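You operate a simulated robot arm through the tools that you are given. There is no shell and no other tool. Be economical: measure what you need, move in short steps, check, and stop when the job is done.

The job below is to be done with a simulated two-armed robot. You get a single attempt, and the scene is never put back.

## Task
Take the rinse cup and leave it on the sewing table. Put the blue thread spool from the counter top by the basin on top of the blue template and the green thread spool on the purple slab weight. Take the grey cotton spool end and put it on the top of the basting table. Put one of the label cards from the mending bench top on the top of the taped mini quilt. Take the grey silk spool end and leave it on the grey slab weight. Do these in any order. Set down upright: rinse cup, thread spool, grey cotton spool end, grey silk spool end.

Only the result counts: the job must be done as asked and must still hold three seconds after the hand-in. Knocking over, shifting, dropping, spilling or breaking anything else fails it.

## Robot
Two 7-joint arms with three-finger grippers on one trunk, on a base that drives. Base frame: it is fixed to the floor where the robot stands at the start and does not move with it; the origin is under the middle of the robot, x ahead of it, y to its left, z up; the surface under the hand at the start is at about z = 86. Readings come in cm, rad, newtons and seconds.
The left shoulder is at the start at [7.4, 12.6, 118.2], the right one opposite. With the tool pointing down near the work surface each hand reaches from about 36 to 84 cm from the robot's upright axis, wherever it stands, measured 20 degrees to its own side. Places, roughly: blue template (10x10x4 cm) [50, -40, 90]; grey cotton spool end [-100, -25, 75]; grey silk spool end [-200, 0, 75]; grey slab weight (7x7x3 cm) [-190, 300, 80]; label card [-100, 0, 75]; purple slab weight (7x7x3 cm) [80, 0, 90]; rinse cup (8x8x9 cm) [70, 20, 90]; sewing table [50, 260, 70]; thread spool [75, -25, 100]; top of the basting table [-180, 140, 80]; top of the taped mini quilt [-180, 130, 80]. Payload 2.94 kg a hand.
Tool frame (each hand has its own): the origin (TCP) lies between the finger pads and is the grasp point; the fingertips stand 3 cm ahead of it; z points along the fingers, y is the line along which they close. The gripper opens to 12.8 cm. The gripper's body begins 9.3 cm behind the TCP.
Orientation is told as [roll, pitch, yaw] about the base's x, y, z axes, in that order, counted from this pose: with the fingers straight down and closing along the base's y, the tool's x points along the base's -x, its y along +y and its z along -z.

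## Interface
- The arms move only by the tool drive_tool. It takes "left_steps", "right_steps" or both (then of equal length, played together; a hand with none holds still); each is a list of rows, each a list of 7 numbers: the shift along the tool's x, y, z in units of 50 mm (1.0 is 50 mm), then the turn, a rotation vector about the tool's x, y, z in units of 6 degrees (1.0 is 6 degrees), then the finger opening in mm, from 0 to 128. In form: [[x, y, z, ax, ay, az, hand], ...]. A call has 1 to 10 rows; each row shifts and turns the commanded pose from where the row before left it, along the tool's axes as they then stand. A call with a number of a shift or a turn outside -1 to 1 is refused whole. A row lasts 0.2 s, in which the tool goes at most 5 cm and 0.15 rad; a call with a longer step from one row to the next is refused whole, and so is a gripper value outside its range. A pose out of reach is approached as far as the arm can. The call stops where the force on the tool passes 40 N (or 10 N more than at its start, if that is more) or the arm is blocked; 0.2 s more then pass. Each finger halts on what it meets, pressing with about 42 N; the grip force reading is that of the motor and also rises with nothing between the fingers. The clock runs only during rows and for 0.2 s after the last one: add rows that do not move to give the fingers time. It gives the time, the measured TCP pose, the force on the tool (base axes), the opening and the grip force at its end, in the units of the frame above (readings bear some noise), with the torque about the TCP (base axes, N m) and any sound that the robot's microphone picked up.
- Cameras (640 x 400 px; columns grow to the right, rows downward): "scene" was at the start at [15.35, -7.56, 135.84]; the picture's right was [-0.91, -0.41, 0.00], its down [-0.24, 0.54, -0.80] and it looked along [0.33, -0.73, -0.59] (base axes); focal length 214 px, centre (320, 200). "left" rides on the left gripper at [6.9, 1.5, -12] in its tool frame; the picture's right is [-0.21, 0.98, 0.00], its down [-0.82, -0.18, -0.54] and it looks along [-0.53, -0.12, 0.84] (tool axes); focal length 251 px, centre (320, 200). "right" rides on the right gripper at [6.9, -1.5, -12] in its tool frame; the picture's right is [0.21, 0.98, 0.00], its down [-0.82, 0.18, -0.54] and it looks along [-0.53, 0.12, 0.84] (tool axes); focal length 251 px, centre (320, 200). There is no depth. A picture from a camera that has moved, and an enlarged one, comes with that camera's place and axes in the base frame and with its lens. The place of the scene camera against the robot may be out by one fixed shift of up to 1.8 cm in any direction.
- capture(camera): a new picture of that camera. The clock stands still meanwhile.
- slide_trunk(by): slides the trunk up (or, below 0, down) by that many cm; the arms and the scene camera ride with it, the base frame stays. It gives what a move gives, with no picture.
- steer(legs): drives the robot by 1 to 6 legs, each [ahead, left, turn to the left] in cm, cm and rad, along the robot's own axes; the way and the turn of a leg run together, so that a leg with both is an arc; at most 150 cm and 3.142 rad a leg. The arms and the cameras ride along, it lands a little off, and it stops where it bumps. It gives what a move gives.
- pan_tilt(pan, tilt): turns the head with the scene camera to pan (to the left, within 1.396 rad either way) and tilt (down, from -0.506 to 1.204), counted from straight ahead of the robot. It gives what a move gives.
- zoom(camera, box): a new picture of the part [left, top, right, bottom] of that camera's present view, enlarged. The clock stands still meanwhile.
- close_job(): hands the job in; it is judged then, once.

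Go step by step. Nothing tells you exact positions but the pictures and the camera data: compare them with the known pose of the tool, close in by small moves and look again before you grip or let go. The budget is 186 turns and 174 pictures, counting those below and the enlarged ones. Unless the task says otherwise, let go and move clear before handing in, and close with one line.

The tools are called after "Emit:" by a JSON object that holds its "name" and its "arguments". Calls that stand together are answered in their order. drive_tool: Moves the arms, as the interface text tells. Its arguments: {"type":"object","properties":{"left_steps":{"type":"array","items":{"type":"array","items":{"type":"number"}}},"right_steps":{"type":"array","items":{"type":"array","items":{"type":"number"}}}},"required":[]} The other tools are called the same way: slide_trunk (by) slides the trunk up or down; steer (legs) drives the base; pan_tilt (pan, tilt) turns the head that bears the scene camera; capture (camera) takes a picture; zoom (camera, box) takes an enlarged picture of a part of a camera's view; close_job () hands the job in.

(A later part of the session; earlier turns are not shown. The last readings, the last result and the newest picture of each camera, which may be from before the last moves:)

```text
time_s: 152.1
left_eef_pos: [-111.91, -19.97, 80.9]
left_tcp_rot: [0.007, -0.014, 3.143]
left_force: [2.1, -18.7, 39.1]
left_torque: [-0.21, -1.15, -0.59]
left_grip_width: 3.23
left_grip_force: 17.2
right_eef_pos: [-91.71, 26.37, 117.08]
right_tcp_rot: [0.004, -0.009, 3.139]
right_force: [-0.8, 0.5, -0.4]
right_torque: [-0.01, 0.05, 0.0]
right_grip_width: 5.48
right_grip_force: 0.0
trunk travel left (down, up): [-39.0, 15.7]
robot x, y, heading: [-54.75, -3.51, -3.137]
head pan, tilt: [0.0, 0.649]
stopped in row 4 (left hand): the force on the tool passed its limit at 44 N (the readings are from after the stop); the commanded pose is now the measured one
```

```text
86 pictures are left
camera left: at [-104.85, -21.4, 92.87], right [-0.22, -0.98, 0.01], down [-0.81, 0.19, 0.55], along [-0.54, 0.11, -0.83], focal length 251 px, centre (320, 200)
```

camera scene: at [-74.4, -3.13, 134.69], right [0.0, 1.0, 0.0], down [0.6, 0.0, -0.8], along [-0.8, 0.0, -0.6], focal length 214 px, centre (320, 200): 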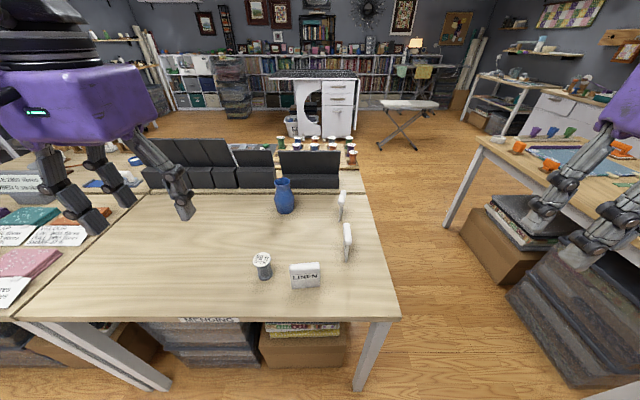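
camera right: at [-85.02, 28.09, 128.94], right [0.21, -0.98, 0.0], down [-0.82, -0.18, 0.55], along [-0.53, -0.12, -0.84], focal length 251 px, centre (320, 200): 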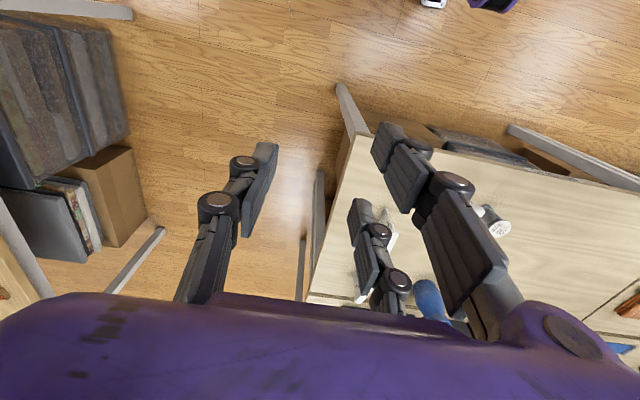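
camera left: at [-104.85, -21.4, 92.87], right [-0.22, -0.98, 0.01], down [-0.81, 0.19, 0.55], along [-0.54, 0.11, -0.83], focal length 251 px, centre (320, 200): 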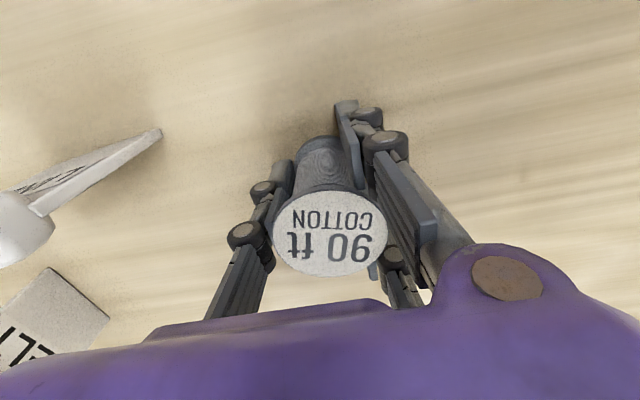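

The tool was pushed upward, with the tips on the flange or the bench. I'm opening, rising about 1.3 cm and checking.

Emit:
{"name": "drive_tool", "arguments": {"left_steps": [[0, 0, 0, 0, 0, 0, 45], [0, 0, -0.05, 0, 0, 0, 60], [0, 0, -0.1, 0, 0, 0, 75], [0, 0, -0.1, 0, 0, 0, 75], [0, 0, 0, 0, 0, 0, 75]]}}

Emit:
{"name": "capture", "arguments": {"camera": "left"}}

Emit:
{"name": "zoom", "arguments": {"camera": "scene", "box": [200, 200, 340, 310]}}

```text
time_s: 153.3
left_eef_pos: [-111.68, -19.62, 81.5]
left_tcp_rot: [0.002, -0.006, 3.137]
left_force: [-0.7, -0.8, -0.3]
left_torque: [-0.02, 0.01, 0.06]
left_grip_width: 7.52
left_grip_force: 0.1
right_eef_pos: [-92.14, 26.51, 116.89]
right_tcp_rot: [0.004, -0.005, 3.138]
right_force: [0.7, -0.3, 0.6]
right_torque: [-0.02, -0.02, 0.0]
right_grip_width: 5.46
right_grip_force: 0.0
trunk travel left (down, up): [-39.0, 15.7]
robot x, y, heading: [-54.73, -3.45, -3.14]
head pan, tilt: [0.0, 0.649]
```

```text
85 pictures are left
camera left: at [-104.78, -21.07, 93.56], right [-0.22, -0.98, 0.0], down [-0.82, 0.18, 0.55], along [-0.53, 0.12, -0.84], focal length 251 px, centre (320, 200)
```

left: 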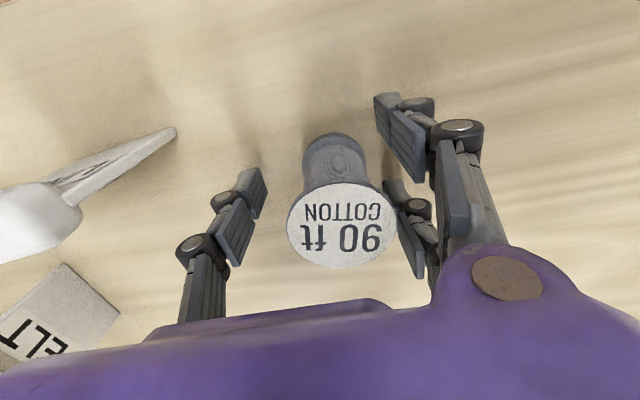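

```text
3.64 times, centred on (270, 255) of scene
camera zoom: at [-74.39, -3.17, 134.68], right [0.0, 1.0, 0.0], down [0.6, 0.0, -0.8], along [-0.8, 0.0, -0.6], focal length 780 px, centre (502, 0)
```

zoom: 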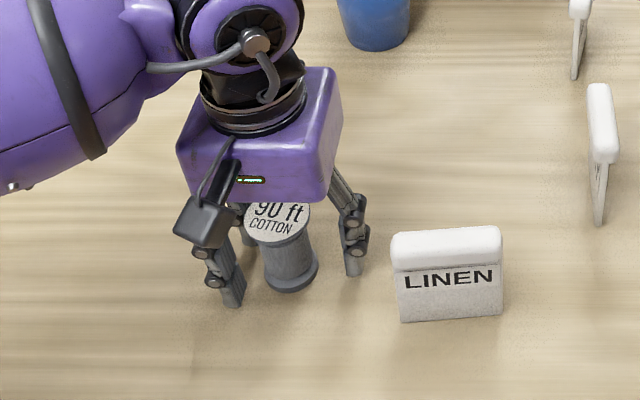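

The tips had wedged on the spool's bottom flange. I'll grip the top disc instead: rise to TCP 84 and re-centre at y≈-20.3.

Emit:
{"name": "drive_tool", "arguments": {"left_steps": [[0, 0.14, -0.3, 0, 0, 0, 75], [0, 0, -0.2, 0, 0, 0, 75], [0, 0, 0, 0, 0, 0, 66], [0, 0, 0, 0, 0, 0, 58], [0, 0, 0, 0, 0, 0, 52], [0, 0, 0, 0, 0, 0, 46], [0, 0, 0, 0, 0, 0, 40]]}}

Emit:
{"name": "capture", "arguments": {"camera": "left"}}

```text
time_s: 154.9
left_eef_pos: [-111.77, -20.24, 84.2]
left_tcp_rot: [0.002, -0.008, 3.138]
left_force: [-0.7, -0.4, 0.0]
left_torque: [0.01, 0.04, 0.0]
left_grip_width: 4.02
left_grip_force: 0.1
right_eef_pos: [-91.88, 26.54, 117.06]
right_tcp_rot: [0.003, -0.005, 3.14]
right_force: [0.0, -1.1, -0.2]
right_torque: [0.01, -0.01, 0.0]
right_grip_width: 5.52
right_grip_force: 0.0
trunk travel left (down, up): [-39.0, 15.7]
robot x, y, heading: [-55.08, -3.24, -3.138]
head pan, tilt: [0.0, 0.649]
```

```text
83 pictures are left
camera left: at [-104.76, -21.68, 96.15], right [-0.22, -0.98, 0.0], down [-0.82, 0.18, 0.55], along [-0.53, 0.12, -0.84], focal length 251 px, centre (320, 200)
```

left: 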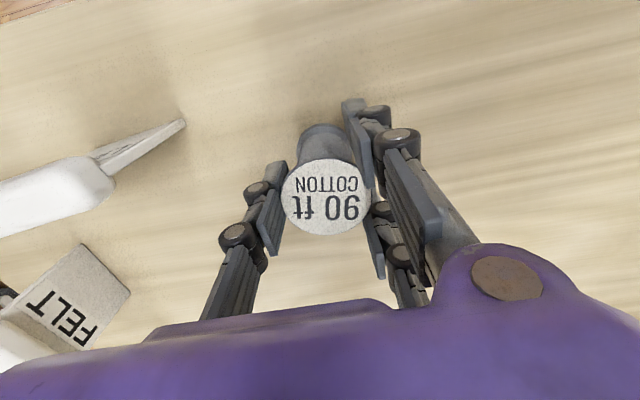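

Emit:
{"name": "drive_tool", "arguments": {"left_steps": [[0, 0, 0, 0, 0, 0, 36], [0, 0, 0, 0, 0, 0, 32], [0, 0, 0, 0, 0, 0, 28], [0, 0, 0, 0, 0, 0, 28]]}}

Emit:
{"name": "capture", "arguments": {"camera": "left"}}

```text
time_s: 155.9
left_eef_pos: [-111.71, -20.17, 84.27]
left_tcp_rot: [0.002, -0.005, 3.138]
left_force: [-0.1, -0.2, -0.4]
left_torque: [0.0, -0.04, -0.02]
left_grip_width: 2.9
left_grip_force: 18.3
right_eef_pos: [-91.91, 26.46, 116.97]
right_tcp_rot: [0.004, -0.005, 3.14]
right_force: [-0.3, -0.2, 0.0]
right_torque: [0.03, 0.05, 0.0]
right_grip_width: 5.51
right_grip_force: 0.0
trunk travel left (down, up): [-39.0, 15.7]
robot x, y, heading: [-55.47, -3.66, -3.139]
head pan, tilt: [0.0, 0.649]
```

```text
82 pictures are left
camera left: at [-104.76, -21.68, 96.15], right [-0.22, -0.98, 0.0], down [-0.82, 0.18, 0.55], along [-0.53, 0.12, -0.84], focal length 251 px, centre (320, 200)
```

left: 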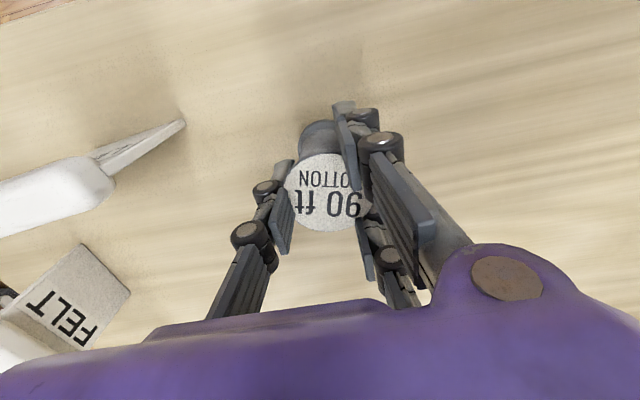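

It's gripping the core cleanly under the disc with no wedge force. I'm closing firmly and lifting a little.

Emit:
{"name": "drive_tool", "arguments": {"left_steps": [[0, 0, 0, 0, 0, 0, 20], [0, 0, 0, 0, 0, 0, 20], [0, 0, 0, 0, 0, 0, 20], [0, 0, -0.2, 0, 0, 0, 20], [0, 0, -0.4, 0, 0, 0, 20], [0, 0, 0, 0, 0, 0, 20]]}}

Emit:
{"name": "capture", "arguments": {"camera": "left"}}

Emit:
{"name": "zoom", "arguments": {"camera": "scene", "box": [200, 200, 340, 310]}}

```text
time_s: 157.3
left_eef_pos: [-111.82, -20.33, 87.19]
left_tcp_rot: [0.003, -0.007, 3.138]
left_force: [-0.1, 0.8, -0.6]
left_torque: [-0.01, 0.0, -0.03]
left_grip_width: 2.85
left_grip_force: 41.7
right_eef_pos: [-91.97, 26.43, 116.92]
right_tcp_rot: [0.003, -0.004, 3.139]
right_force: [-0.1, -0.2, 0.6]
right_torque: [-0.01, 0.0, 0.0]
right_grip_width: 5.48
right_grip_force: 0.0
trunk travel left (down, up): [-39.0, 15.7]
robot x, y, heading: [-55.06, -3.62, -3.142]
head pan, tilt: [0.0, 0.649]
```

```text
81 pictures are left
camera left: at [-104.81, -21.69, 99.2], right [-0.22, -0.98, 0.0], down [-0.82, 0.18, 0.55], along [-0.53, 0.12, -0.84], focal length 251 px, centre (320, 200)
```

left: 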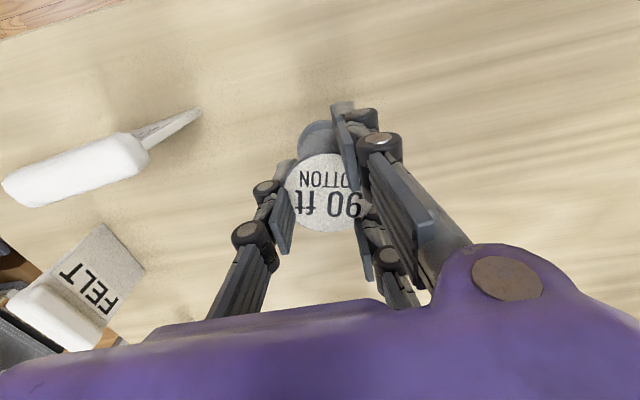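

```text
3.64 times, centred on (270, 255) of scene
camera zoom: at [-74.41, -3.18, 134.68], right [0.0, 1.0, 0.0], down [0.6, 0.0, -0.8], along [-0.8, 0.0, -0.6], focal length 780 px, centre (502, 0)
```

zoom: 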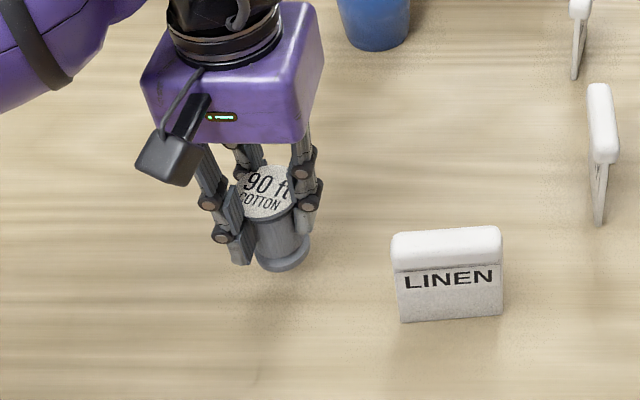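

The spool is lifted. I'm raising it clear and retracting it, then strafing left so the right arm can reach a card.

Emit:
{"name": "drive_tool", "arguments": {"left_steps": [[0, 0, -0.8, 0, 0, 0, 20], [0, 0, -0.9, 0, 0, 0, 20], [0, 0, -0.9, 0, 0, 0, 20], [0, 0, -0.9, 0, 0, 0, 20], [0.4, 0.2, -0.8, 0, 0, 0, 20], [0.5, 0.2, -0.7, 0, 0, 0, 20], [0.6, 0.3, -0.5, 0, 0, 0, 20], [0.6, 0.3, 0, 0, 0, 0, 20], [0.5, 0.3, 0, 0, 0, 0, 20], [0, 0, 0, 0, 0, 0, 20]]}}

Emit:
{"name": "steer", "arguments": {"legs": [[4, 19, 0]]}}

Emit:
{"name": "capture", "arguments": {"camera": "right"}}

Emit:
{"name": "capture", "arguments": {"camera": "scene"}}

```text
time_s: 159.5
left_eef_pos: [-98.68, -26.61, 114.64]
left_tcp_rot: [0.004, -0.005, 3.136]
left_force: [-0.8, 0.8, 0.0]
left_torque: [-0.02, -0.02, -0.01]
left_grip_width: 2.87
left_grip_force: 41.3
right_eef_pos: [-92.01, 26.55, 116.82]
right_tcp_rot: [0.005, -0.005, 3.14]
right_force: [-0.4, 0.1, 0.0]
right_torque: [-0.01, 0.02, 0.0]
right_grip_width: 5.47
right_grip_force: 0.0
trunk travel left (down, up): [-39.0, 15.7]
robot x, y, heading: [-55.18, -3.49, -3.141]
head pan, tilt: [0.0, 0.649]
```

```text
time_s: 161.8
left_eef_pos: [-102.45, -45.58, 114.64]
left_tcp_rot: [0.001, -0.007, -3.141]
left_force: [0.2, 0.5, -0.4]
left_torque: [0.03, -0.02, 0.01]
left_grip_width: 2.85
left_grip_force: 41.9
right_eef_pos: [-96.06, 7.51, 116.87]
right_tcp_rot: [0.005, -0.005, -3.138]
right_force: [-0.6, -1.0, -0.3]
right_torque: [0.01, 0.0, 0.01]
right_grip_width: 5.49
right_grip_force: 0.1
trunk travel left (down, up): [-39.0, 15.7]
robot x, y, heading: [-58.98, -21.82, -3.134]
head pan, tilt: [0.0, 0.649]
```

```text
79 pictures are left
camera right: at [-89.16, 9.19, 128.94], right [0.22, -0.98, 0.0], down [-0.82, -0.18, 0.55], along [-0.53, -0.12, -0.84], focal length 251 px, centre (320, 200)
```

right: 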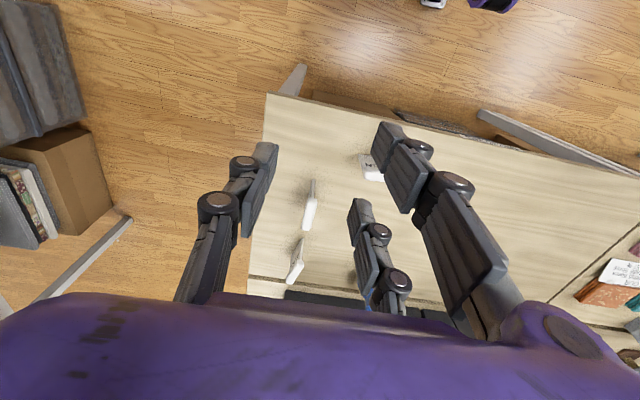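

```text
78 pictures are left
camera scene: at [-78.37, -21.98, 134.68], right [-0.01, 1.0, 0.0], down [0.6, 0.0, -0.8], along [-0.8, 0.0, -0.6], focal length 214 px, centre (320, 200)
```

scene: 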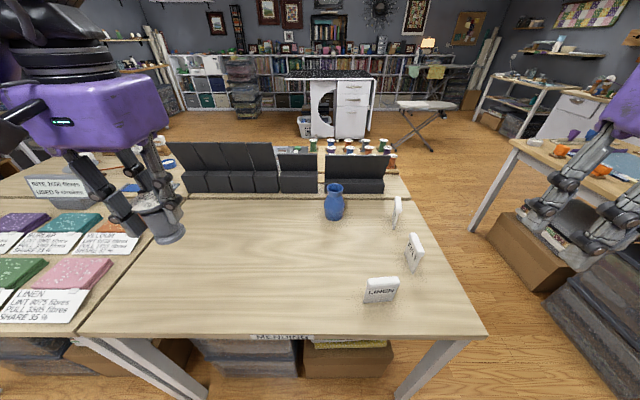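

The cards are about 11 cm tall. Card A (FELT) has its top bar along x at about (-120.4, 4.6, 85). I'm moving the right hand over it.

Emit:
{"name": "drive_tool", "arguments": {"right_steps": [[-0.8, 0.1, 0.2, 0, 0, 0, 60], [-0.8, 0.1, 0.3, 0, 0, 0, 60], [-0.8, 0.1, 0.3, 0, 0, 0, 60], [-0.8, 0.1, 0.3, 0, 0, 0, 60], [-0.8, 0.1, 0.3, 0, 0, 0, 60], [-0.8, 0.08, 0.3, 0, 0, 0, 60], [0, 0, 0.8, 0, 0, 0, 60], [0, 0, 0.8, 0, 0, 0, 60], [0, 0, 0, 0, 0, 0, 60]]}}

Emit:
{"name": "capture", "arguments": {"camera": "right"}}

Emit:
{"name": "zoom", "arguments": {"camera": "scene", "box": [320, 160, 480, 320]}}

```text
time_s: 163.8
left_eef_pos: [-102.5, -45.73, 114.6]
left_tcp_rot: [0.001, -0.008, -3.139]
left_force: [0.5, -0.6, -0.7]
left_torque: [-0.02, -0.01, 0.01]
left_grip_width: 2.85
left_grip_force: 41.7
right_eef_pos: [-120.07, 4.35, 100.48]
right_tcp_rot: [0.003, -0.006, -3.139]
right_force: [0.3, -0.5, -0.2]
right_torque: [0.04, -0.03, -0.03]
right_grip_width: 6.01
right_grip_force: 0.0
trunk travel left (down, up): [-39.0, 15.7]
robot x, y, heading: [-58.7, -22.14, -3.135]
head pan, tilt: [0.0, 0.649]
```

```text
77 pictures are left
camera right: at [-113.12, 5.96, 112.55], right [0.22, -0.98, 0.0], down [-0.82, -0.18, 0.55], along [-0.53, -0.12, -0.84], focal length 251 px, centre (320, 200)
```

right: 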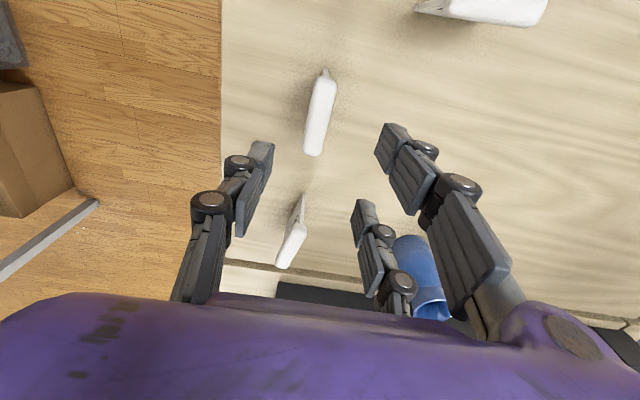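

```text
2.50 times, centred on (400, 240) of scene
camera zoom: at [-78.32, -22.0, 134.7], right [-0.01, 1.0, 0.0], down [0.6, 0.0, -0.8], along [-0.8, -0.01, -0.6], focal length 536 px, centre (120, 100)
```

zoom: 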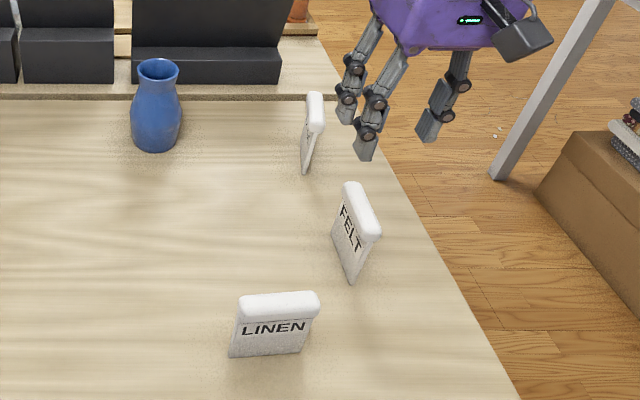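

The bar is straight under the right hand. I'm lowering onto it.

Emit:
{"name": "drive_tool", "arguments": {"right_steps": [[0, 0, 0.8, 0, 0, 0, 60], [0, 0, 0.8, 0, 0, 0, 60], [0, 0, 0.8, 0, 0, 0, 60], [0, 0, 0.6, 0, 0, 0, 60], [0, 0, 0, 0, 0, 0, 60]]}}

Emit:
{"name": "capture", "arguments": {"camera": "right"}}

Emit:
{"name": "zoom", "arguments": {"camera": "scene", "box": [320, 160, 480, 320]}}

```text
time_s: 165.0
left_eef_pos: [-102.43, -45.64, 114.66]
left_tcp_rot: [0.002, -0.007, -3.141]
left_force: [0.0, -0.1, -0.3]
left_torque: [0.01, 0.0, -0.02]
left_grip_width: 2.85
left_grip_force: 42.2
right_eef_pos: [-120.06, 4.73, 85.6]
right_tcp_rot: [0.003, -0.006, -3.138]
right_force: [-0.5, 0.3, 0.4]
right_torque: [-0.02, 0.01, 0.0]
right_grip_width: 5.99
right_grip_force: 0.0
trunk travel left (down, up): [-39.0, 15.7]
robot x, y, heading: [-59.12, -22.16, -3.134]
head pan, tilt: [0.0, 0.649]
```

```text
75 pictures are left
camera right: at [-113.15, 6.21, 97.56], right [0.22, -0.98, 0.0], down [-0.82, -0.18, 0.55], along [-0.53, -0.12, -0.84], focal length 251 px, centre (320, 200)
```

right: 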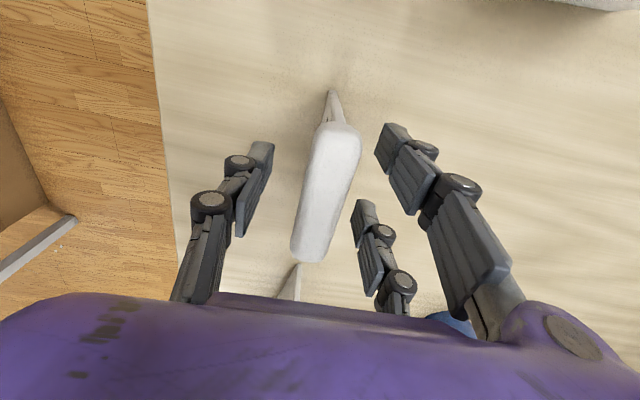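

```text
2.50 times, centred on (400, 240) of scene
camera zoom: at [-78.33, -22.02, 134.69], right [-0.01, 1.0, 0.0], down [0.6, 0.0, -0.8], along [-0.8, 0.0, -0.6], focal length 536 px, centre (120, 100)
```

zoom: 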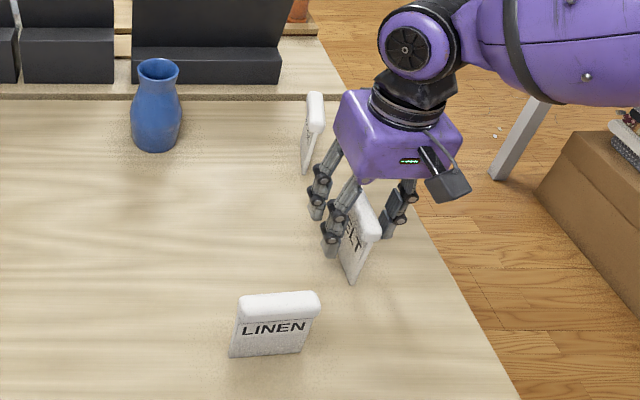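

Aligned. I'm lowering 1 cm more, closing on the bar and lifting.

Emit:
{"name": "drive_tool", "arguments": {"right_steps": [[0, 0.04, 0.24, 0, 0, 0, 60], [0, 0, 0, 0, 0, 0, 45], [0, 0, 0, 0, 0, 0, 35], [0, 0, 0, 0, 0, 0, 25], [0, 0, 0, 0, 0, 0, 15], [0, 0, 0, 0, 0, 0, 10], [0, 0, 0, 0, 0, 0, 10]]}}

Emit:
{"name": "capture", "arguments": {"camera": "right"}}

```text
time_s: 166.6
left_eef_pos: [-102.48, -45.55, 114.54]
left_tcp_rot: [0.001, -0.006, -3.139]
left_force: [-0.1, -0.6, 0.0]
left_torque: [-0.03, -0.02, 0.0]
left_grip_width: 2.84
left_grip_force: 42.4
right_eef_pos: [-120.23, 4.33, 84.19]
right_tcp_rot: [0.004, -0.007, -3.138]
right_force: [0.8, 0.2, -0.2]
right_torque: [-0.01, 0.0, -0.03]
right_grip_width: 1.89
right_grip_force: 41.7
trunk travel left (down, up): [-39.0, 15.7]
robot x, y, heading: [-58.84, -22.26, -3.137]
head pan, tilt: [0.0, 0.649]
```

```text
73 pictures are left
camera right: at [-113.28, 5.95, 96.36], right [0.22, -0.98, 0.0], down [-0.82, -0.18, 0.55], along [-0.53, -0.12, -0.84], focal length 251 px, centre (320, 200)
```

right: 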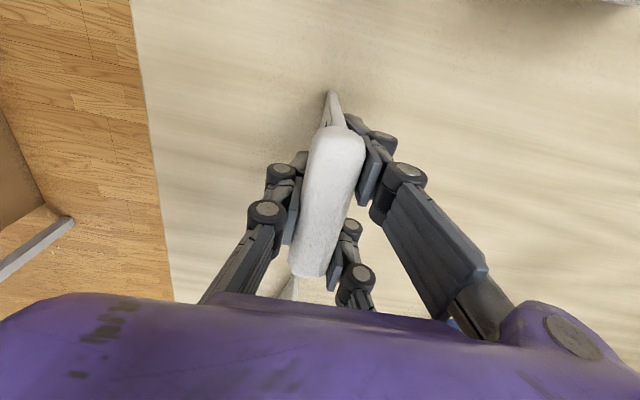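

Card gripped at 1.89 cm. I'm lifting, retracting, and backing away from the bench.

Emit:
{"name": "drive_tool", "arguments": {"right_steps": [[0, 0, -0.4, 0, 0, 0, 10], [0, 0, -0.8, 0, 0, 0, 10], [0, 0, -0.9, 0, 0, 0, 10], [0, 0, -0.9, 0, 0, 0, 10], [0, 0, -0.9, 0, 0, 0, 10], [0, 0, -0.9, 0, 0, 0, 10], [0.4, 0, -0.8, 0, 0, 0, 10], [0.7, 0, -0.6, 0, 0, 0, 10], [0.9, 0, -0.3, 0, 0, 0, 10], [0.9, 0, 0, 0, 0, 0, 10]]}}

Emit:
{"name": "steer", "arguments": {"legs": [[-22, 0, 0]]}}

Emit:
{"name": "capture", "arguments": {"camera": "scene"}}

```text
time_s: 168.8
left_eef_pos: [-102.33, -45.58, 114.69]
left_tcp_rot: [0.004, -0.008, -3.138]
left_force: [0.4, -0.3, -0.7]
left_torque: [-0.01, 0.02, -0.02]
left_grip_width: 2.86
left_grip_force: 42.4
right_eef_pos: [-105.39, 4.4, 116.55]
right_tcp_rot: [0.003, -0.004, -3.139]
right_force: [-0.1, 1.0, -0.1]
right_torque: [-0.02, 0.02, 0.01]
right_grip_width: 1.85
right_grip_force: 41.5
trunk travel left (down, up): [-39.0, 15.7]
robot x, y, heading: [-59.26, -22.28, -3.137]
head pan, tilt: [0.0, 0.649]
```

```text
time_s: 170.4
left_eef_pos: [-80.7, -45.35, 114.68]
left_tcp_rot: [0.002, -0.008, 3.142]
left_force: [-1.2, -0.1, 0.2]
left_torque: [0.0, 0.03, -0.01]
left_grip_width: 2.82
left_grip_force: 42.3
right_eef_pos: [-83.66, 4.51, 116.57]
right_tcp_rot: [0.003, -0.004, -3.141]
right_force: [-0.6, 0.4, 0.4]
right_torque: [0.01, -0.01, 0.01]
right_grip_width: 1.88
right_grip_force: 42.3
trunk travel left (down, up): [-39.0, 15.7]
robot x, y, heading: [-37.77, -21.92, -3.139]
head pan, tilt: [0.0, 0.649]
```

```text
72 pictures are left
camera scene: at [-56.57, -21.83, 134.68], right [0.0, 1.0, 0.0], down [0.6, 0.0, -0.8], along [-0.8, 0.0, -0.6], focal length 214 px, centre (320, 200)
```

scene: 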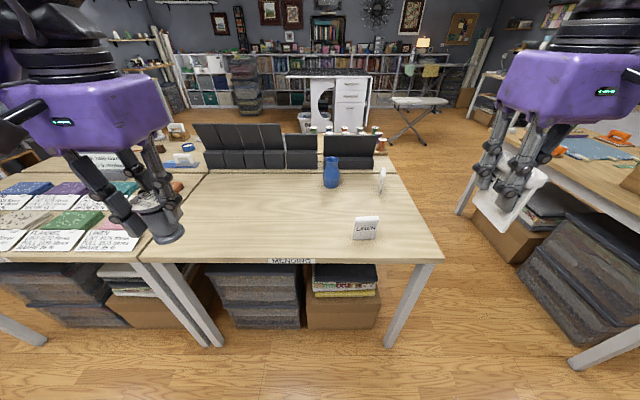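

Both items are held. I'm strafing right into line with the gap between the bench and the basting table, then looking.

Emit:
{"name": "steer", "arguments": {"legs": [[0, -80, 0]]}}

Emit:
{"name": "pan_tilt", "arguments": {"pan": -0.35, "tilt": 0.5}}

Emit:
{"name": "capture", "arguments": {"camera": "scene"}}

```text
time_s: 177.9
left_eef_pos: [-81.01, 35.18, 114.64]
left_tcp_rot: [0.002, -0.007, 3.137]
left_force: [-0.7, -0.8, 0.2]
left_torque: [0.0, 0.05, -0.02]
left_grip_width: 2.8
left_grip_force: 42.5
right_eef_pos: [-84.01, 85.09, 116.6]
right_tcp_rot: [0.003, -0.005, 3.141]
right_force: [0.5, 0.0, -0.4]
right_torque: [0.0, 0.03, 0.03]
right_grip_width: 1.87
right_grip_force: 42.0
trunk travel left (down, up): [-39.0, 15.7]
robot x, y, heading: [-37.56, 57.89, -3.136]
head pan, tilt: [0.0, 0.649]
```

```text
time_s: 178.7
left_eef_pos: [-81.15, 35.18, 114.67]
left_tcp_rot: [0.001, -0.007, 3.138]
left_force: [0.2, 0.0, -0.9]
left_torque: [0.01, -0.01, 0.01]
left_grip_width: 2.8
left_grip_force: 42.4
right_eef_pos: [-83.96, 85.06, 116.65]
right_tcp_rot: [0.003, -0.006, 3.142]
right_force: [0.0, 0.4, 0.3]
right_torque: [0.02, -0.03, 0.05]
right_grip_width: 1.89
right_grip_force: 41.8
trunk travel left (down, up): [-39.0, 15.7]
robot x, y, heading: [-37.61, 58.0, -3.141]
head pan, tilt: [-0.351, 0.499]
```

```text
71 pictures are left
camera scene: at [-56.71, 61.76, 136.02], right [0.34, 0.94, 0.0], down [0.45, -0.16, -0.88], along [-0.83, 0.3, -0.48], focal length 214 px, centre (320, 200)
```

scene: 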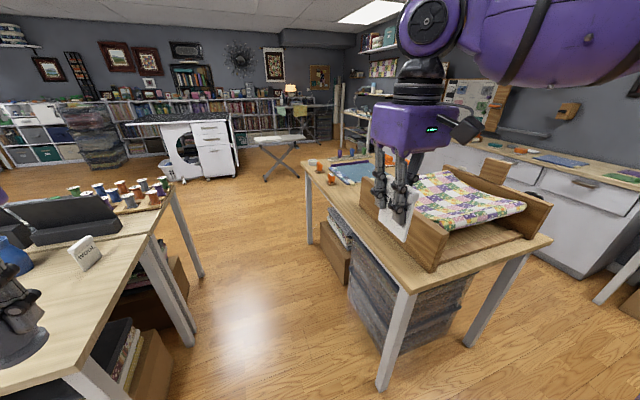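

The basting table spans x≈-95 to -229 with its front edge at y≈110. The mini quilt (blue, orange clips) is near (-190, 135). I'm driving into the gap and turning to face it.

Emit:
{"name": "steer", "arguments": {"legs": [[120, 0, 0], [0, 0, -1.571]]}}

Emit:
{"name": "pan_tilt", "arguments": {"pan": 0.0, "tilt": 0.7}}

Emit:
{"name": "capture", "arguments": {"camera": "scene"}}

```text
time_s: 188.6
left_eef_pos: [-181.58, 101.4, 114.65]
left_tcp_rot: [0.003, -0.006, 1.579]
left_force: [0.8, 0.3, -0.3]
left_torque: [0.02, -0.04, -0.01]
left_grip_width: 2.8
left_grip_force: 42.2
right_eef_pos: [-131.7, 104.87, 116.61]
right_tcp_rot: [0.004, -0.004, 1.58]
right_force: [-0.1, 0.0, 0.5]
right_torque: [0.03, 0.04, 0.0]
right_grip_width: 1.87
right_grip_force: 41.5
trunk travel left (down, up): [-39.0, 15.7]
robot x, y, heading: [-157.64, 58.02, 1.584]
head pan, tilt: [-0.351, 0.499]
```

```text
time_s: 189.5
left_eef_pos: [-181.71, 101.41, 114.53]
left_tcp_rot: [0.002, -0.007, 1.58]
left_force: [-0.2, 0.1, -1.3]
left_torque: [0.01, -0.01, 0.01]
left_grip_width: 2.79
left_grip_force: 42.1
right_eef_pos: [-131.7, 104.75, 116.61]
right_tcp_rot: [0.003, -0.005, 1.581]
right_force: [-0.9, 0.2, -1.0]
right_torque: [0.02, -0.01, 0.0]
right_grip_width: 1.88
right_grip_force: 41.7
trunk travel left (down, up): [-39.0, 15.7]
robot x, y, heading: [-158.21, 57.9, 1.585]
head pan, tilt: [0.0, 0.7]
```

```text
70 pictures are left
camera scene: at [-157.61, 78.39, 134.25], right [1.0, 0.01, 0.0], down [0.01, -0.64, -0.77], along [-0.01, 0.77, -0.64], focal length 214 px, centre (320, 200)
```

scene: 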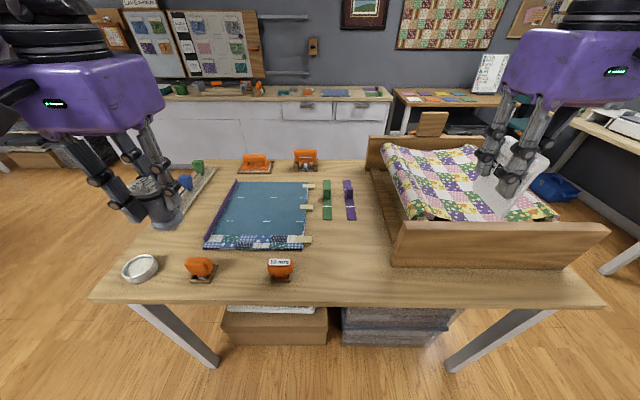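

The mini quilt spans about x -195…-163, y 121…158. There's a free spot for the cotton spool at the table's front, about (-181, 112.5), between two orange clamps. I'm moving there and lowering partway.

Emit:
{"name": "drive_tool", "arguments": {"left_steps": [[-0.7, 0, 0, 0, 0, 0, 20], [-0.8, 0, 0, 0, 0, 0, 20], [-0.7, 0, 0.3, 0, 0, 0, 20], [0, 0, 0.8, 0, 0, 0, 20], [0, 0, 0.8, 0, 0, 0, 20], [0, 0, 0.8, 0, 0, 0, 20], [0, 0, 0.8, 0, 0, 0, 20], [0, 0, 0, 0, 0, 0, 20]]}}

Emit:
{"name": "capture", "arguments": {"camera": "left"}}

Emit:
{"name": "zoom", "arguments": {"camera": "scene", "box": [120, 170, 320, 310]}}

```text
time_s: 191.3
left_eef_pos: [-181.75, 112.37, 97.31]
left_tcp_rot: [0.0, -0.007, 1.579]
left_force: [-1.0, 0.6, -0.5]
left_torque: [-0.04, -0.03, 0.0]
left_grip_width: 2.8
left_grip_force: 41.9
right_eef_pos: [-131.75, 104.77, 116.55]
right_tcp_rot: [0.003, -0.005, 1.582]
right_force: [0.0, 0.6, 0.9]
right_torque: [-0.02, 0.05, -0.01]
right_grip_width: 1.88
right_grip_force: 41.5
trunk travel left (down, up): [-39.0, 15.7]
robot x, y, heading: [-158.03, 57.99, 1.585]
head pan, tilt: [0.0, 0.7]
```

```text
69 pictures are left
camera left: at [-183.23, 105.5, 109.2], right [-0.98, 0.21, 0.0], down [0.17, 0.82, 0.55], along [0.11, 0.54, -0.84], focal length 251 px, centre (320, 200)
```

left: 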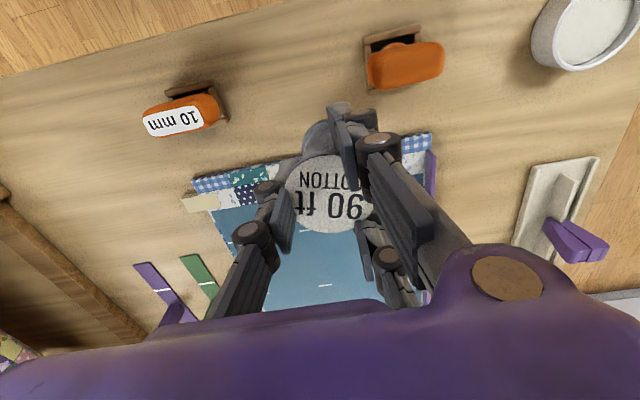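

```text
2.86 times, centred on (220, 240) of scene
camera zoom: at [-157.59, 78.37, 134.25], right [1.0, 0.01, 0.0], down [0.01, -0.64, -0.77], along [-0.01, 0.76, -0.64], focal length 613 px, centre (606, 86)
```

zoom: 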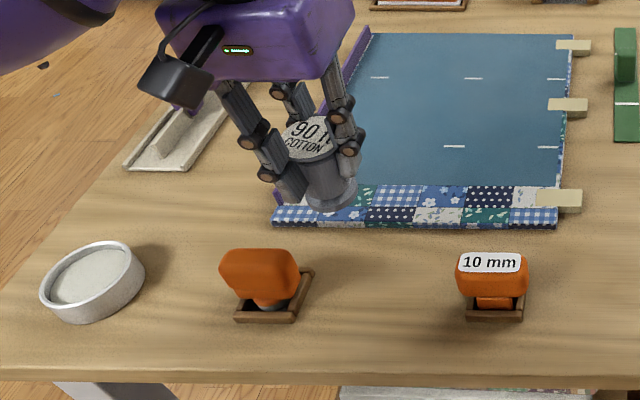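

The landing point is clear. I'm shifting 2 cm off the nearer clamp and lowering further.

Emit:
{"name": "drive_tool", "arguments": {"left_steps": [[0, -0.4, 0.2, 0, 0, 0, 20], [0, 0, 0.7, 0, 0, 0, 20], [0, 0, 0.5, 0, 0, 0, 20], [0, 0, 0, 0, 0, 0, 20]]}}

Emit:
{"name": "zoom", "arguments": {"camera": "scene", "box": [120, 170, 320, 310]}}

```text
time_s: 192.3
left_eef_pos: [-179.72, 112.7, 90.21]
left_tcp_rot: [0.003, -0.008, 1.58]
left_force: [0.2, 0.7, 0.1]
left_torque: [0.03, 0.02, 0.02]
left_grip_width: 2.79
left_grip_force: 42.3
right_eef_pos: [-131.78, 104.75, 116.62]
right_tcp_rot: [0.005, -0.006, 1.58]
right_force: [-0.3, 0.0, -0.8]
right_torque: [0.03, -0.01, 0.0]
right_grip_width: 1.88
right_grip_force: 42.2
trunk travel left (down, up): [-39.0, 15.7]
robot x, y, heading: [-157.45, 58.32, 1.589]
head pan, tilt: [0.0, 0.7]
```

```text
2.86 times, centred on (220, 240) of scene
camera zoom: at [-157.61, 78.37, 134.25], right [1.0, 0.01, 0.0], down [0.01, -0.64, -0.77], along [-0.01, 0.76, -0.64], focal length 613 px, centre (606, 86)
```

zoom: 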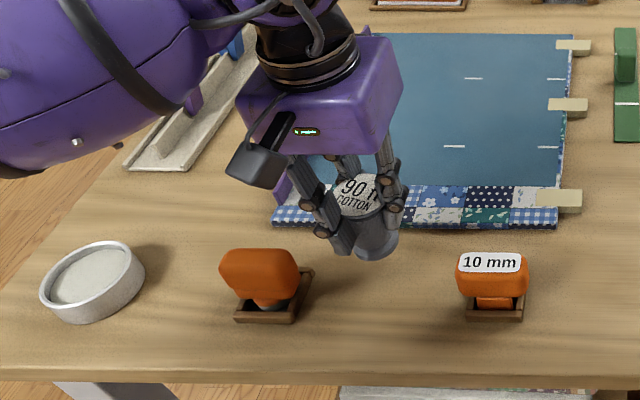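

Emit:
{"name": "drive_tool", "arguments": {"left_steps": [[0, 0, 0.16, 0, 0, 0, 20], [0, 0, 0.14, 0, 0, 0, 20], [0, 0, 0, 0, 0, 0, 20]]}}

Emit:
{"name": "zoom", "arguments": {"camera": "scene", "box": [180, 200, 300, 300]}}

```text
time_s: 193.1
left_eef_pos: [-179.84, 112.55, 88.65]
left_tcp_rot: [0.003, -0.007, 1.579]
left_force: [0.5, -0.6, -0.8]
left_torque: [-0.01, -0.03, -0.02]
left_grip_width: 2.83
left_grip_force: 42.0
right_eef_pos: [-131.79, 104.68, 116.64]
right_tcp_rot: [0.003, -0.005, 1.582]
right_force: [-0.1, 1.1, -0.8]
right_torque: [0.03, -0.01, -0.03]
right_grip_width: 1.87
right_grip_force: 41.5
trunk travel left (down, up): [-39.0, 15.7]
robot x, y, heading: [-158.18, 58.19, 1.587]
head pan, tilt: [0.0, 0.7]
```

```text
4.00 times, centred on (240, 250) of scene
camera zoom: at [-157.61, 78.38, 134.25], right [1.0, 0.01, 0.0], down [0.01, -0.64, -0.76], along [-0.01, 0.76, -0.64], focal length 858 px, centre (640, 0)
```

zoom: 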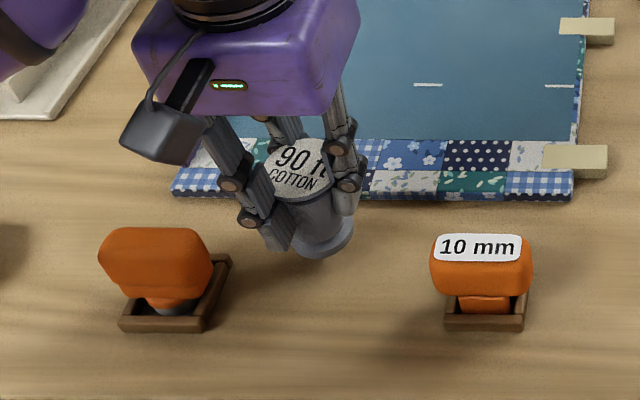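

Emit:
{"name": "drive_tool", "arguments": {"left_steps": [[0, 0, 0.1, 0, 0, 0, 20], [0, 0, 0, 0, 0, 0, 20]]}}

Emit:
{"name": "drive_tool", "arguments": {"left_steps": [[0, 0, 0.06, 0, 0, 0, 20], [0, 0, 0, 0, 0, 0, 20]]}}

```text
time_s: 193.7
left_eef_pos: [-179.92, 112.6, 88.16]
left_tcp_rot: [0.002, -0.007, 1.58]
left_force: [0.3, 0.1, -0.1]
left_torque: [-0.01, -0.01, 0.0]
left_grip_width: 2.82
left_grip_force: 41.9
right_eef_pos: [-131.81, 104.8, 116.62]
right_tcp_rot: [0.003, -0.005, 1.583]
right_force: [0.0, -0.1, -1.0]
right_torque: [0.0, -0.02, -0.01]
right_grip_width: 1.89
right_grip_force: 41.5
trunk travel left (down, up): [-39.0, 15.7]
robot x, y, heading: [-158.19, 57.94, 1.586]
head pan, tilt: [0.0, 0.7]
```

```text
time_s: 194.3
left_eef_pos: [-179.86, 112.59, 87.74]
left_tcp_rot: [0.002, -0.008, 1.58]
left_force: [-0.1, -0.4, -0.5]
left_torque: [-0.01, 0.0, 0.03]
left_grip_width: 2.8
left_grip_force: 42.2
right_eef_pos: [-131.79, 104.89, 116.64]
right_tcp_rot: [0.005, -0.006, 1.582]
right_force: [0.2, -0.4, -0.4]
right_torque: [0.0, 0.02, 0.0]
right_grip_width: 1.9
right_grip_force: 41.9
trunk travel left (down, up): [-39.0, 15.7]
robot x, y, heading: [-158.14, 58.35, 1.587]
head pan, tilt: [0.0, 0.7]
```

Emit:
{"name": "drive_tool", "arguments": {"left_steps": [[0, 0, 0.1, 0, 0, 0, 20], [0, 0, 0, 0, 0, 0, 20]]}}

Emit:
{"name": "drive_tool", "arguments": {"left_steps": [[0, 0, 0.06, 0, 0, 0, 20], [0, 0, 0, 0, 0, 0, 20]]}}

Emit:
{"name": "zoom", "arguments": {"camera": "scene", "box": [180, 200, 300, 300]}}

```text
time_s: 194.9
left_eef_pos: [-179.83, 112.65, 87.24]
left_tcp_rot: [0.0, -0.008, 1.58]
left_force: [0.3, 0.5, -0.1]
left_torque: [0.0, 0.0, -0.04]
left_grip_width: 2.79
left_grip_force: 42.4
right_eef_pos: [-131.95, 104.78, 116.65]
right_tcp_rot: [0.004, -0.006, 1.581]
right_force: [-0.3, -0.6, -0.1]
right_torque: [0.0, 0.01, 0.01]
right_grip_width: 1.88
right_grip_force: 42.1
trunk travel left (down, up): [-39.0, 15.7]
robot x, y, heading: [-158.21, 58.09, 1.584]
head pan, tilt: [0.0, 0.7]
```

```text
time_s: 195.5
left_eef_pos: [-179.8, 112.51, 87.05]
left_tcp_rot: [0.002, -0.006, 1.581]
left_force: [-0.2, -0.1, 0.3]
left_torque: [0.06, -0.01, -0.02]
left_grip_width: 2.8
left_grip_force: 42.0
right_eef_pos: [-131.65, 104.72, 116.58]
right_tcp_rot: [0.002, -0.007, 1.582]
right_force: [1.3, -0.6, -0.2]
right_torque: [0.03, 0.0, -0.01]
right_grip_width: 1.89
right_grip_force: 41.4
trunk travel left (down, up): [-39.0, 15.7]
robot x, y, heading: [-158.33, 58.26, 1.585]
head pan, tilt: [0.0, 0.7]
```

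```text
4.00 times, centred on (240, 250) of scene
camera zoom: at [-157.61, 78.38, 134.25], right [1.0, 0.01, 0.0], down [0.01, -0.64, -0.76], along [-0.01, 0.76, -0.64], focal length 858 px, centre (640, 0)
```

zoom: 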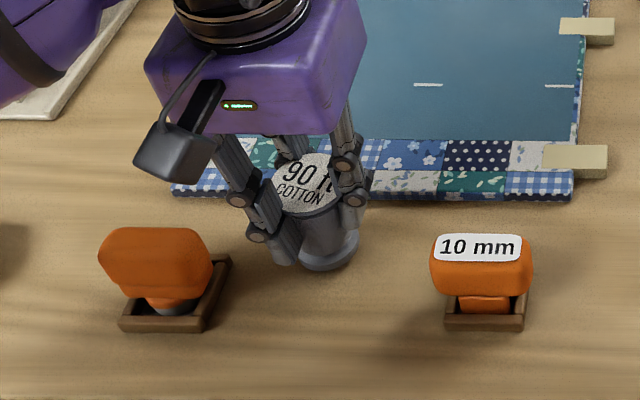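

Emit:
{"name": "drive_tool", "arguments": {"left_steps": [[0, 0, 0.08, 0, 0, 0, 20], [0, 0, 0, 0, 0, 0, 20]]}}

Emit:
{"name": "drive_tool", "arguments": {"left_steps": [[0, 0, 0.06, 0, 0, 0, 20], [0, 0, 0, 0, 0, 0, 20]]}}

```text
time_s: 196.1
left_eef_pos: [-179.75, 112.69, 86.78]
left_tcp_rot: [0.001, -0.006, 1.581]
left_force: [0.2, 0.3, -0.9]
left_torque: [0.02, 0.0, 0.01]
left_grip_width: 2.78
left_grip_force: 41.7
right_eef_pos: [-131.83, 104.82, 116.48]
right_tcp_rot: [0.005, -0.005, 1.58]
right_force: [1.1, -0.3, -0.8]
right_torque: [-0.03, -0.02, -0.02]
right_grip_width: 1.89
right_grip_force: 41.9
trunk travel left (down, up): [-39.0, 15.7]
robot x, y, heading: [-157.73, 58.09, 1.581]
head pan, tilt: [0.0, 0.7]
```

```text
time_s: 196.7
left_eef_pos: [-179.77, 112.61, 86.34]
left_tcp_rot: [0.002, -0.006, 1.581]
left_force: [-0.3, 0.1, -0.7]
left_torque: [0.03, 0.01, 0.0]
left_grip_width: 2.82
left_grip_force: 42.5
right_eef_pos: [-131.68, 104.87, 116.59]
right_tcp_rot: [0.003, -0.007, 1.582]
right_force: [0.6, 0.7, -0.8]
right_torque: [0.03, 0.03, -0.04]
right_grip_width: 1.85
right_grip_force: 41.4
trunk travel left (down, up): [-39.0, 15.7]
robot x, y, heading: [-158.22, 58.56, 1.579]
head pan, tilt: [0.0, 0.7]
```

Emit:
{"name": "drive_tool", "arguments": {"left_steps": [[0, 0, 0.08, 0, 0, 0, 20], [0, 0, 0, 0, 0, 0, 20]]}}

Emit:
{"name": "drive_tool", "arguments": {"left_steps": [[0, 0, 0.06, 0, 0, 0, 20], [0, 0, 0, 0, 0, 0, 20]]}}

Emit:
{"name": "zoom", "arguments": {"camera": "scene", "box": [180, 200, 300, 300]}}

```text
time_s: 197.3
left_eef_pos: [-179.86, 112.63, 86.06]
left_tcp_rot: [0.0, -0.008, 1.579]
left_force: [-0.6, 0.4, 9.0]
left_torque: [-0.07, -0.04, 0.0]
left_grip_width: 2.78
left_grip_force: 41.7
right_eef_pos: [-131.95, 104.75, 116.56]
right_tcp_rot: [0.005, -0.004, 1.581]
right_force: [0.3, -0.7, 0.5]
right_torque: [0.02, 0.02, 0.0]
right_grip_width: 1.87
right_grip_force: 41.6
trunk travel left (down, up): [-39.0, 15.7]
robot x, y, heading: [-158.2, 58.34, 1.584]
head pan, tilt: [0.0, 0.7]
```

```text
time_s: 197.9
left_eef_pos: [-179.9, 112.51, 86.13]
left_tcp_rot: [0.002, -0.014, 1.578]
left_force: [-5.9, -2.0, 37.2]
left_torque: [-0.29, -0.14, -0.04]
left_grip_width: 2.77
left_grip_force: 42.1
right_eef_pos: [-131.73, 104.55, 116.79]
right_tcp_rot: [0.003, -0.009, 1.58]
right_force: [-0.4, -0.6, -0.4]
right_torque: [-0.02, -0.02, 0.0]
right_grip_width: 1.85
right_grip_force: 42.1
trunk travel left (down, up): [-39.0, 15.7]
robot x, y, heading: [-158.18, 57.99, 1.582]
head pan, tilt: [0.0, 0.7]
```

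```text
4.00 times, centred on (240, 250) of scene
camera zoom: at [-157.57, 78.06, 134.33], right [1.0, 0.01, 0.0], down [0.01, -0.64, -0.77], along [-0.01, 0.77, -0.64], focal length 858 px, centre (640, 0)
```

zoom: 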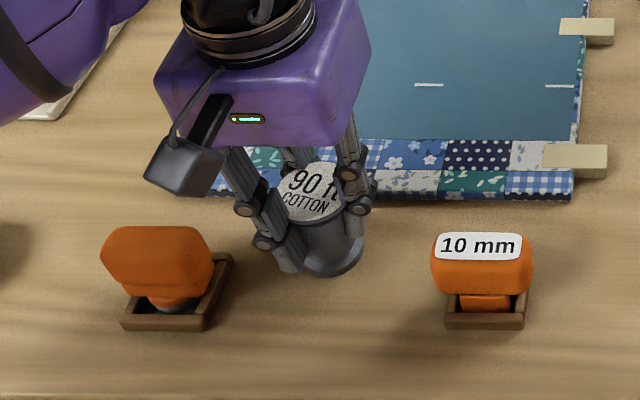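

Contact made. I'm backing off the pressure, opening wide past the disc, and rising.

Emit:
{"name": "drive_tool", "arguments": {"left_steps": [[0, 0, -0.06, 0, 0, 0, 28], [0, 0, 0, 0, 0, 0, 45], [0, 0, 0, 0, 0, 0, 65], [0, 0, 0, 0, 0, 0, 70], [0, 0, 0, 0, 0, 0, 70], [0, 0, -0.5, 0, 0, 0, 70], [0, 0, -0.8, 0, 0, 0, 70], [0, 0, -0.9, 0, 0, 0, 70], [0, 0, -0.9, 0, 0, 0, 70], [0, 0, -0.9, 0, 0, 0, 70]]}}

Emit:
{"name": "capture", "arguments": {"camera": "scene"}}

Emit:
{"name": "capture", "arguments": {"camera": "left"}}

```text
time_s: 200.1
left_eef_pos: [-179.73, 112.35, 106.1]
left_tcp_rot: [0.006, -0.008, 1.579]
left_force: [0.6, -0.5, 0.1]
left_torque: [0.02, 0.03, -0.01]
left_grip_width: 7.02
left_grip_force: 0.1
right_eef_pos: [-131.66, 104.81, 116.66]
right_tcp_rot: [0.004, -0.006, 1.58]
right_force: [0.1, -0.5, -0.4]
right_torque: [0.05, 0.01, 0.03]
right_grip_width: 1.89
right_grip_force: 41.6
trunk travel left (down, up): [-39.0, 15.7]
robot x, y, heading: [-157.92, 58.33, 1.584]
head pan, tilt: [0.0, 0.7]
```

```text
63 pictures are left
camera scene: at [-157.58, 78.35, 134.25], right [1.0, 0.01, 0.0], down [0.01, -0.64, -0.77], along [-0.01, 0.77, -0.64], focal length 214 px, centre (320, 200)
```

scene: 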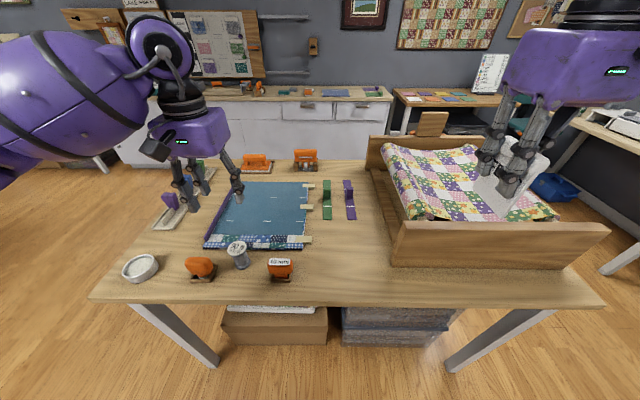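

```text
62 pictures are left
camera left: at [-181.16, 105.37, 117.98], right [-0.98, 0.21, 0.0], down [0.18, 0.82, 0.55], along [0.11, 0.53, -0.84], focal length 251 px, centre (320, 200)
```

left: 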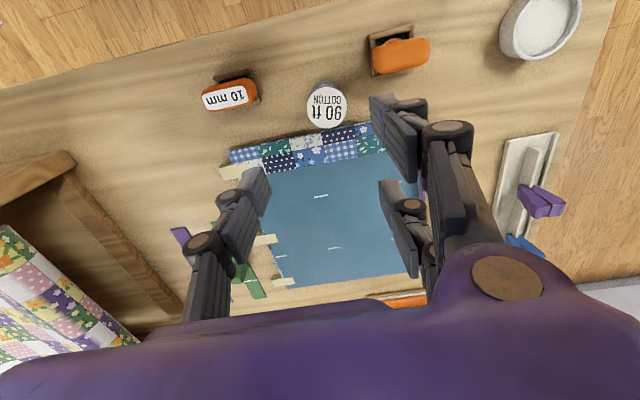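

The cotton spool stands upright. Now the card: I'm retracting the left hand and strafing left so the right arm can reach the quilt.

Emit:
{"name": "drive_tool", "arguments": {"left_steps": [[0.5, 0, -0.6, 0, 0, 0, 70], [0.8, 0, -0.5, 0, 0, 0, 70], [0.8, 0, -0.4, 0, 0, 0, 70], [0, 0, 0, 0, 0, 0, 70]]}}

Emit:
{"name": "steer", "arguments": {"legs": [[0, 44, 0], [6, 0, -0.012]]}}

Emit:
{"name": "capture", "arguments": {"camera": "scene"}}

Emit:
{"name": "capture", "arguments": {"camera": "right"}}

```text
time_s: 201.1
left_eef_pos: [-179.72, 101.79, 113.59]
left_tcp_rot: [0.0, -0.005, 1.578]
left_force: [-0.1, 1.1, -0.2]
left_torque: [-0.04, 0.03, 0.06]
left_grip_width: 6.98
left_grip_force: 0.1
right_eef_pos: [-131.87, 104.9, 116.59]
right_tcp_rot: [0.004, -0.005, 1.581]
right_force: [-0.4, -0.5, 0.8]
right_torque: [-0.01, 0.0, -0.03]
right_grip_width: 1.88
right_grip_force: 42.2
trunk travel left (down, up): [-39.0, 15.7]
robot x, y, heading: [-158.2, 58.03, 1.585]
head pan, tilt: [0.0, 0.7]
```

```text
time_s: 206.0
left_eef_pos: [-223.14, 107.37, 113.52]
left_tcp_rot: [0.002, -0.008, 1.567]
left_force: [-0.1, 0.8, -0.1]
left_torque: [-0.02, 0.0, -0.05]
left_grip_width: 7.02
left_grip_force: 0.0
right_eef_pos: [-175.25, 109.83, 116.65]
right_tcp_rot: [0.003, -0.007, 1.57]
right_force: [0.2, -0.1, 0.5]
right_torque: [-0.03, 0.01, 0.0]
right_grip_width: 1.88
right_grip_force: 42.3
trunk travel left (down, up): [-39.0, 15.7]
robot x, y, heading: [-202.29, 63.78, 1.574]
head pan, tilt: [0.0, 0.7]
```

```text
61 pictures are left
camera scene: at [-201.38, 83.71, 134.25], right [1.0, 0.0, 0.0], down [0.0, -0.64, -0.76], along [0.0, 0.76, -0.64], focal length 214 px, centre (320, 200)
```

scene: 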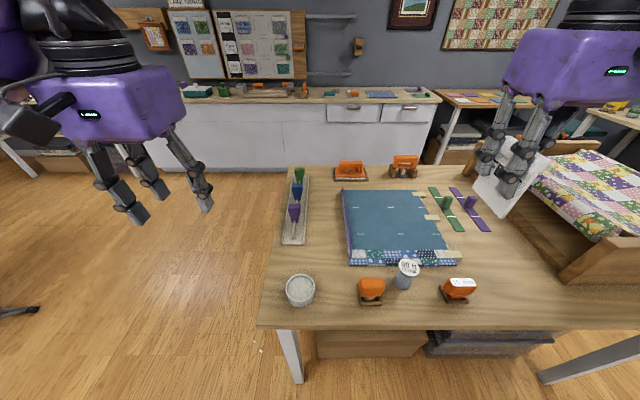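

```text
60 pictures are left
camera right: at [-173.73, 102.86, 128.63], right [-0.98, -0.21, 0.0], down [-0.18, 0.82, 0.55], along [-0.12, 0.53, -0.84], focal length 251 px, centre (320, 200)
```

right: 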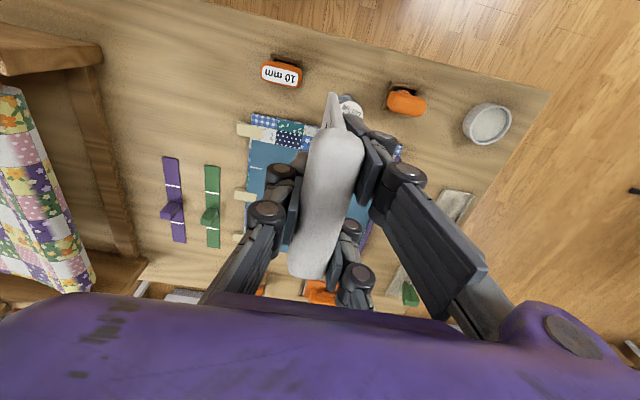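

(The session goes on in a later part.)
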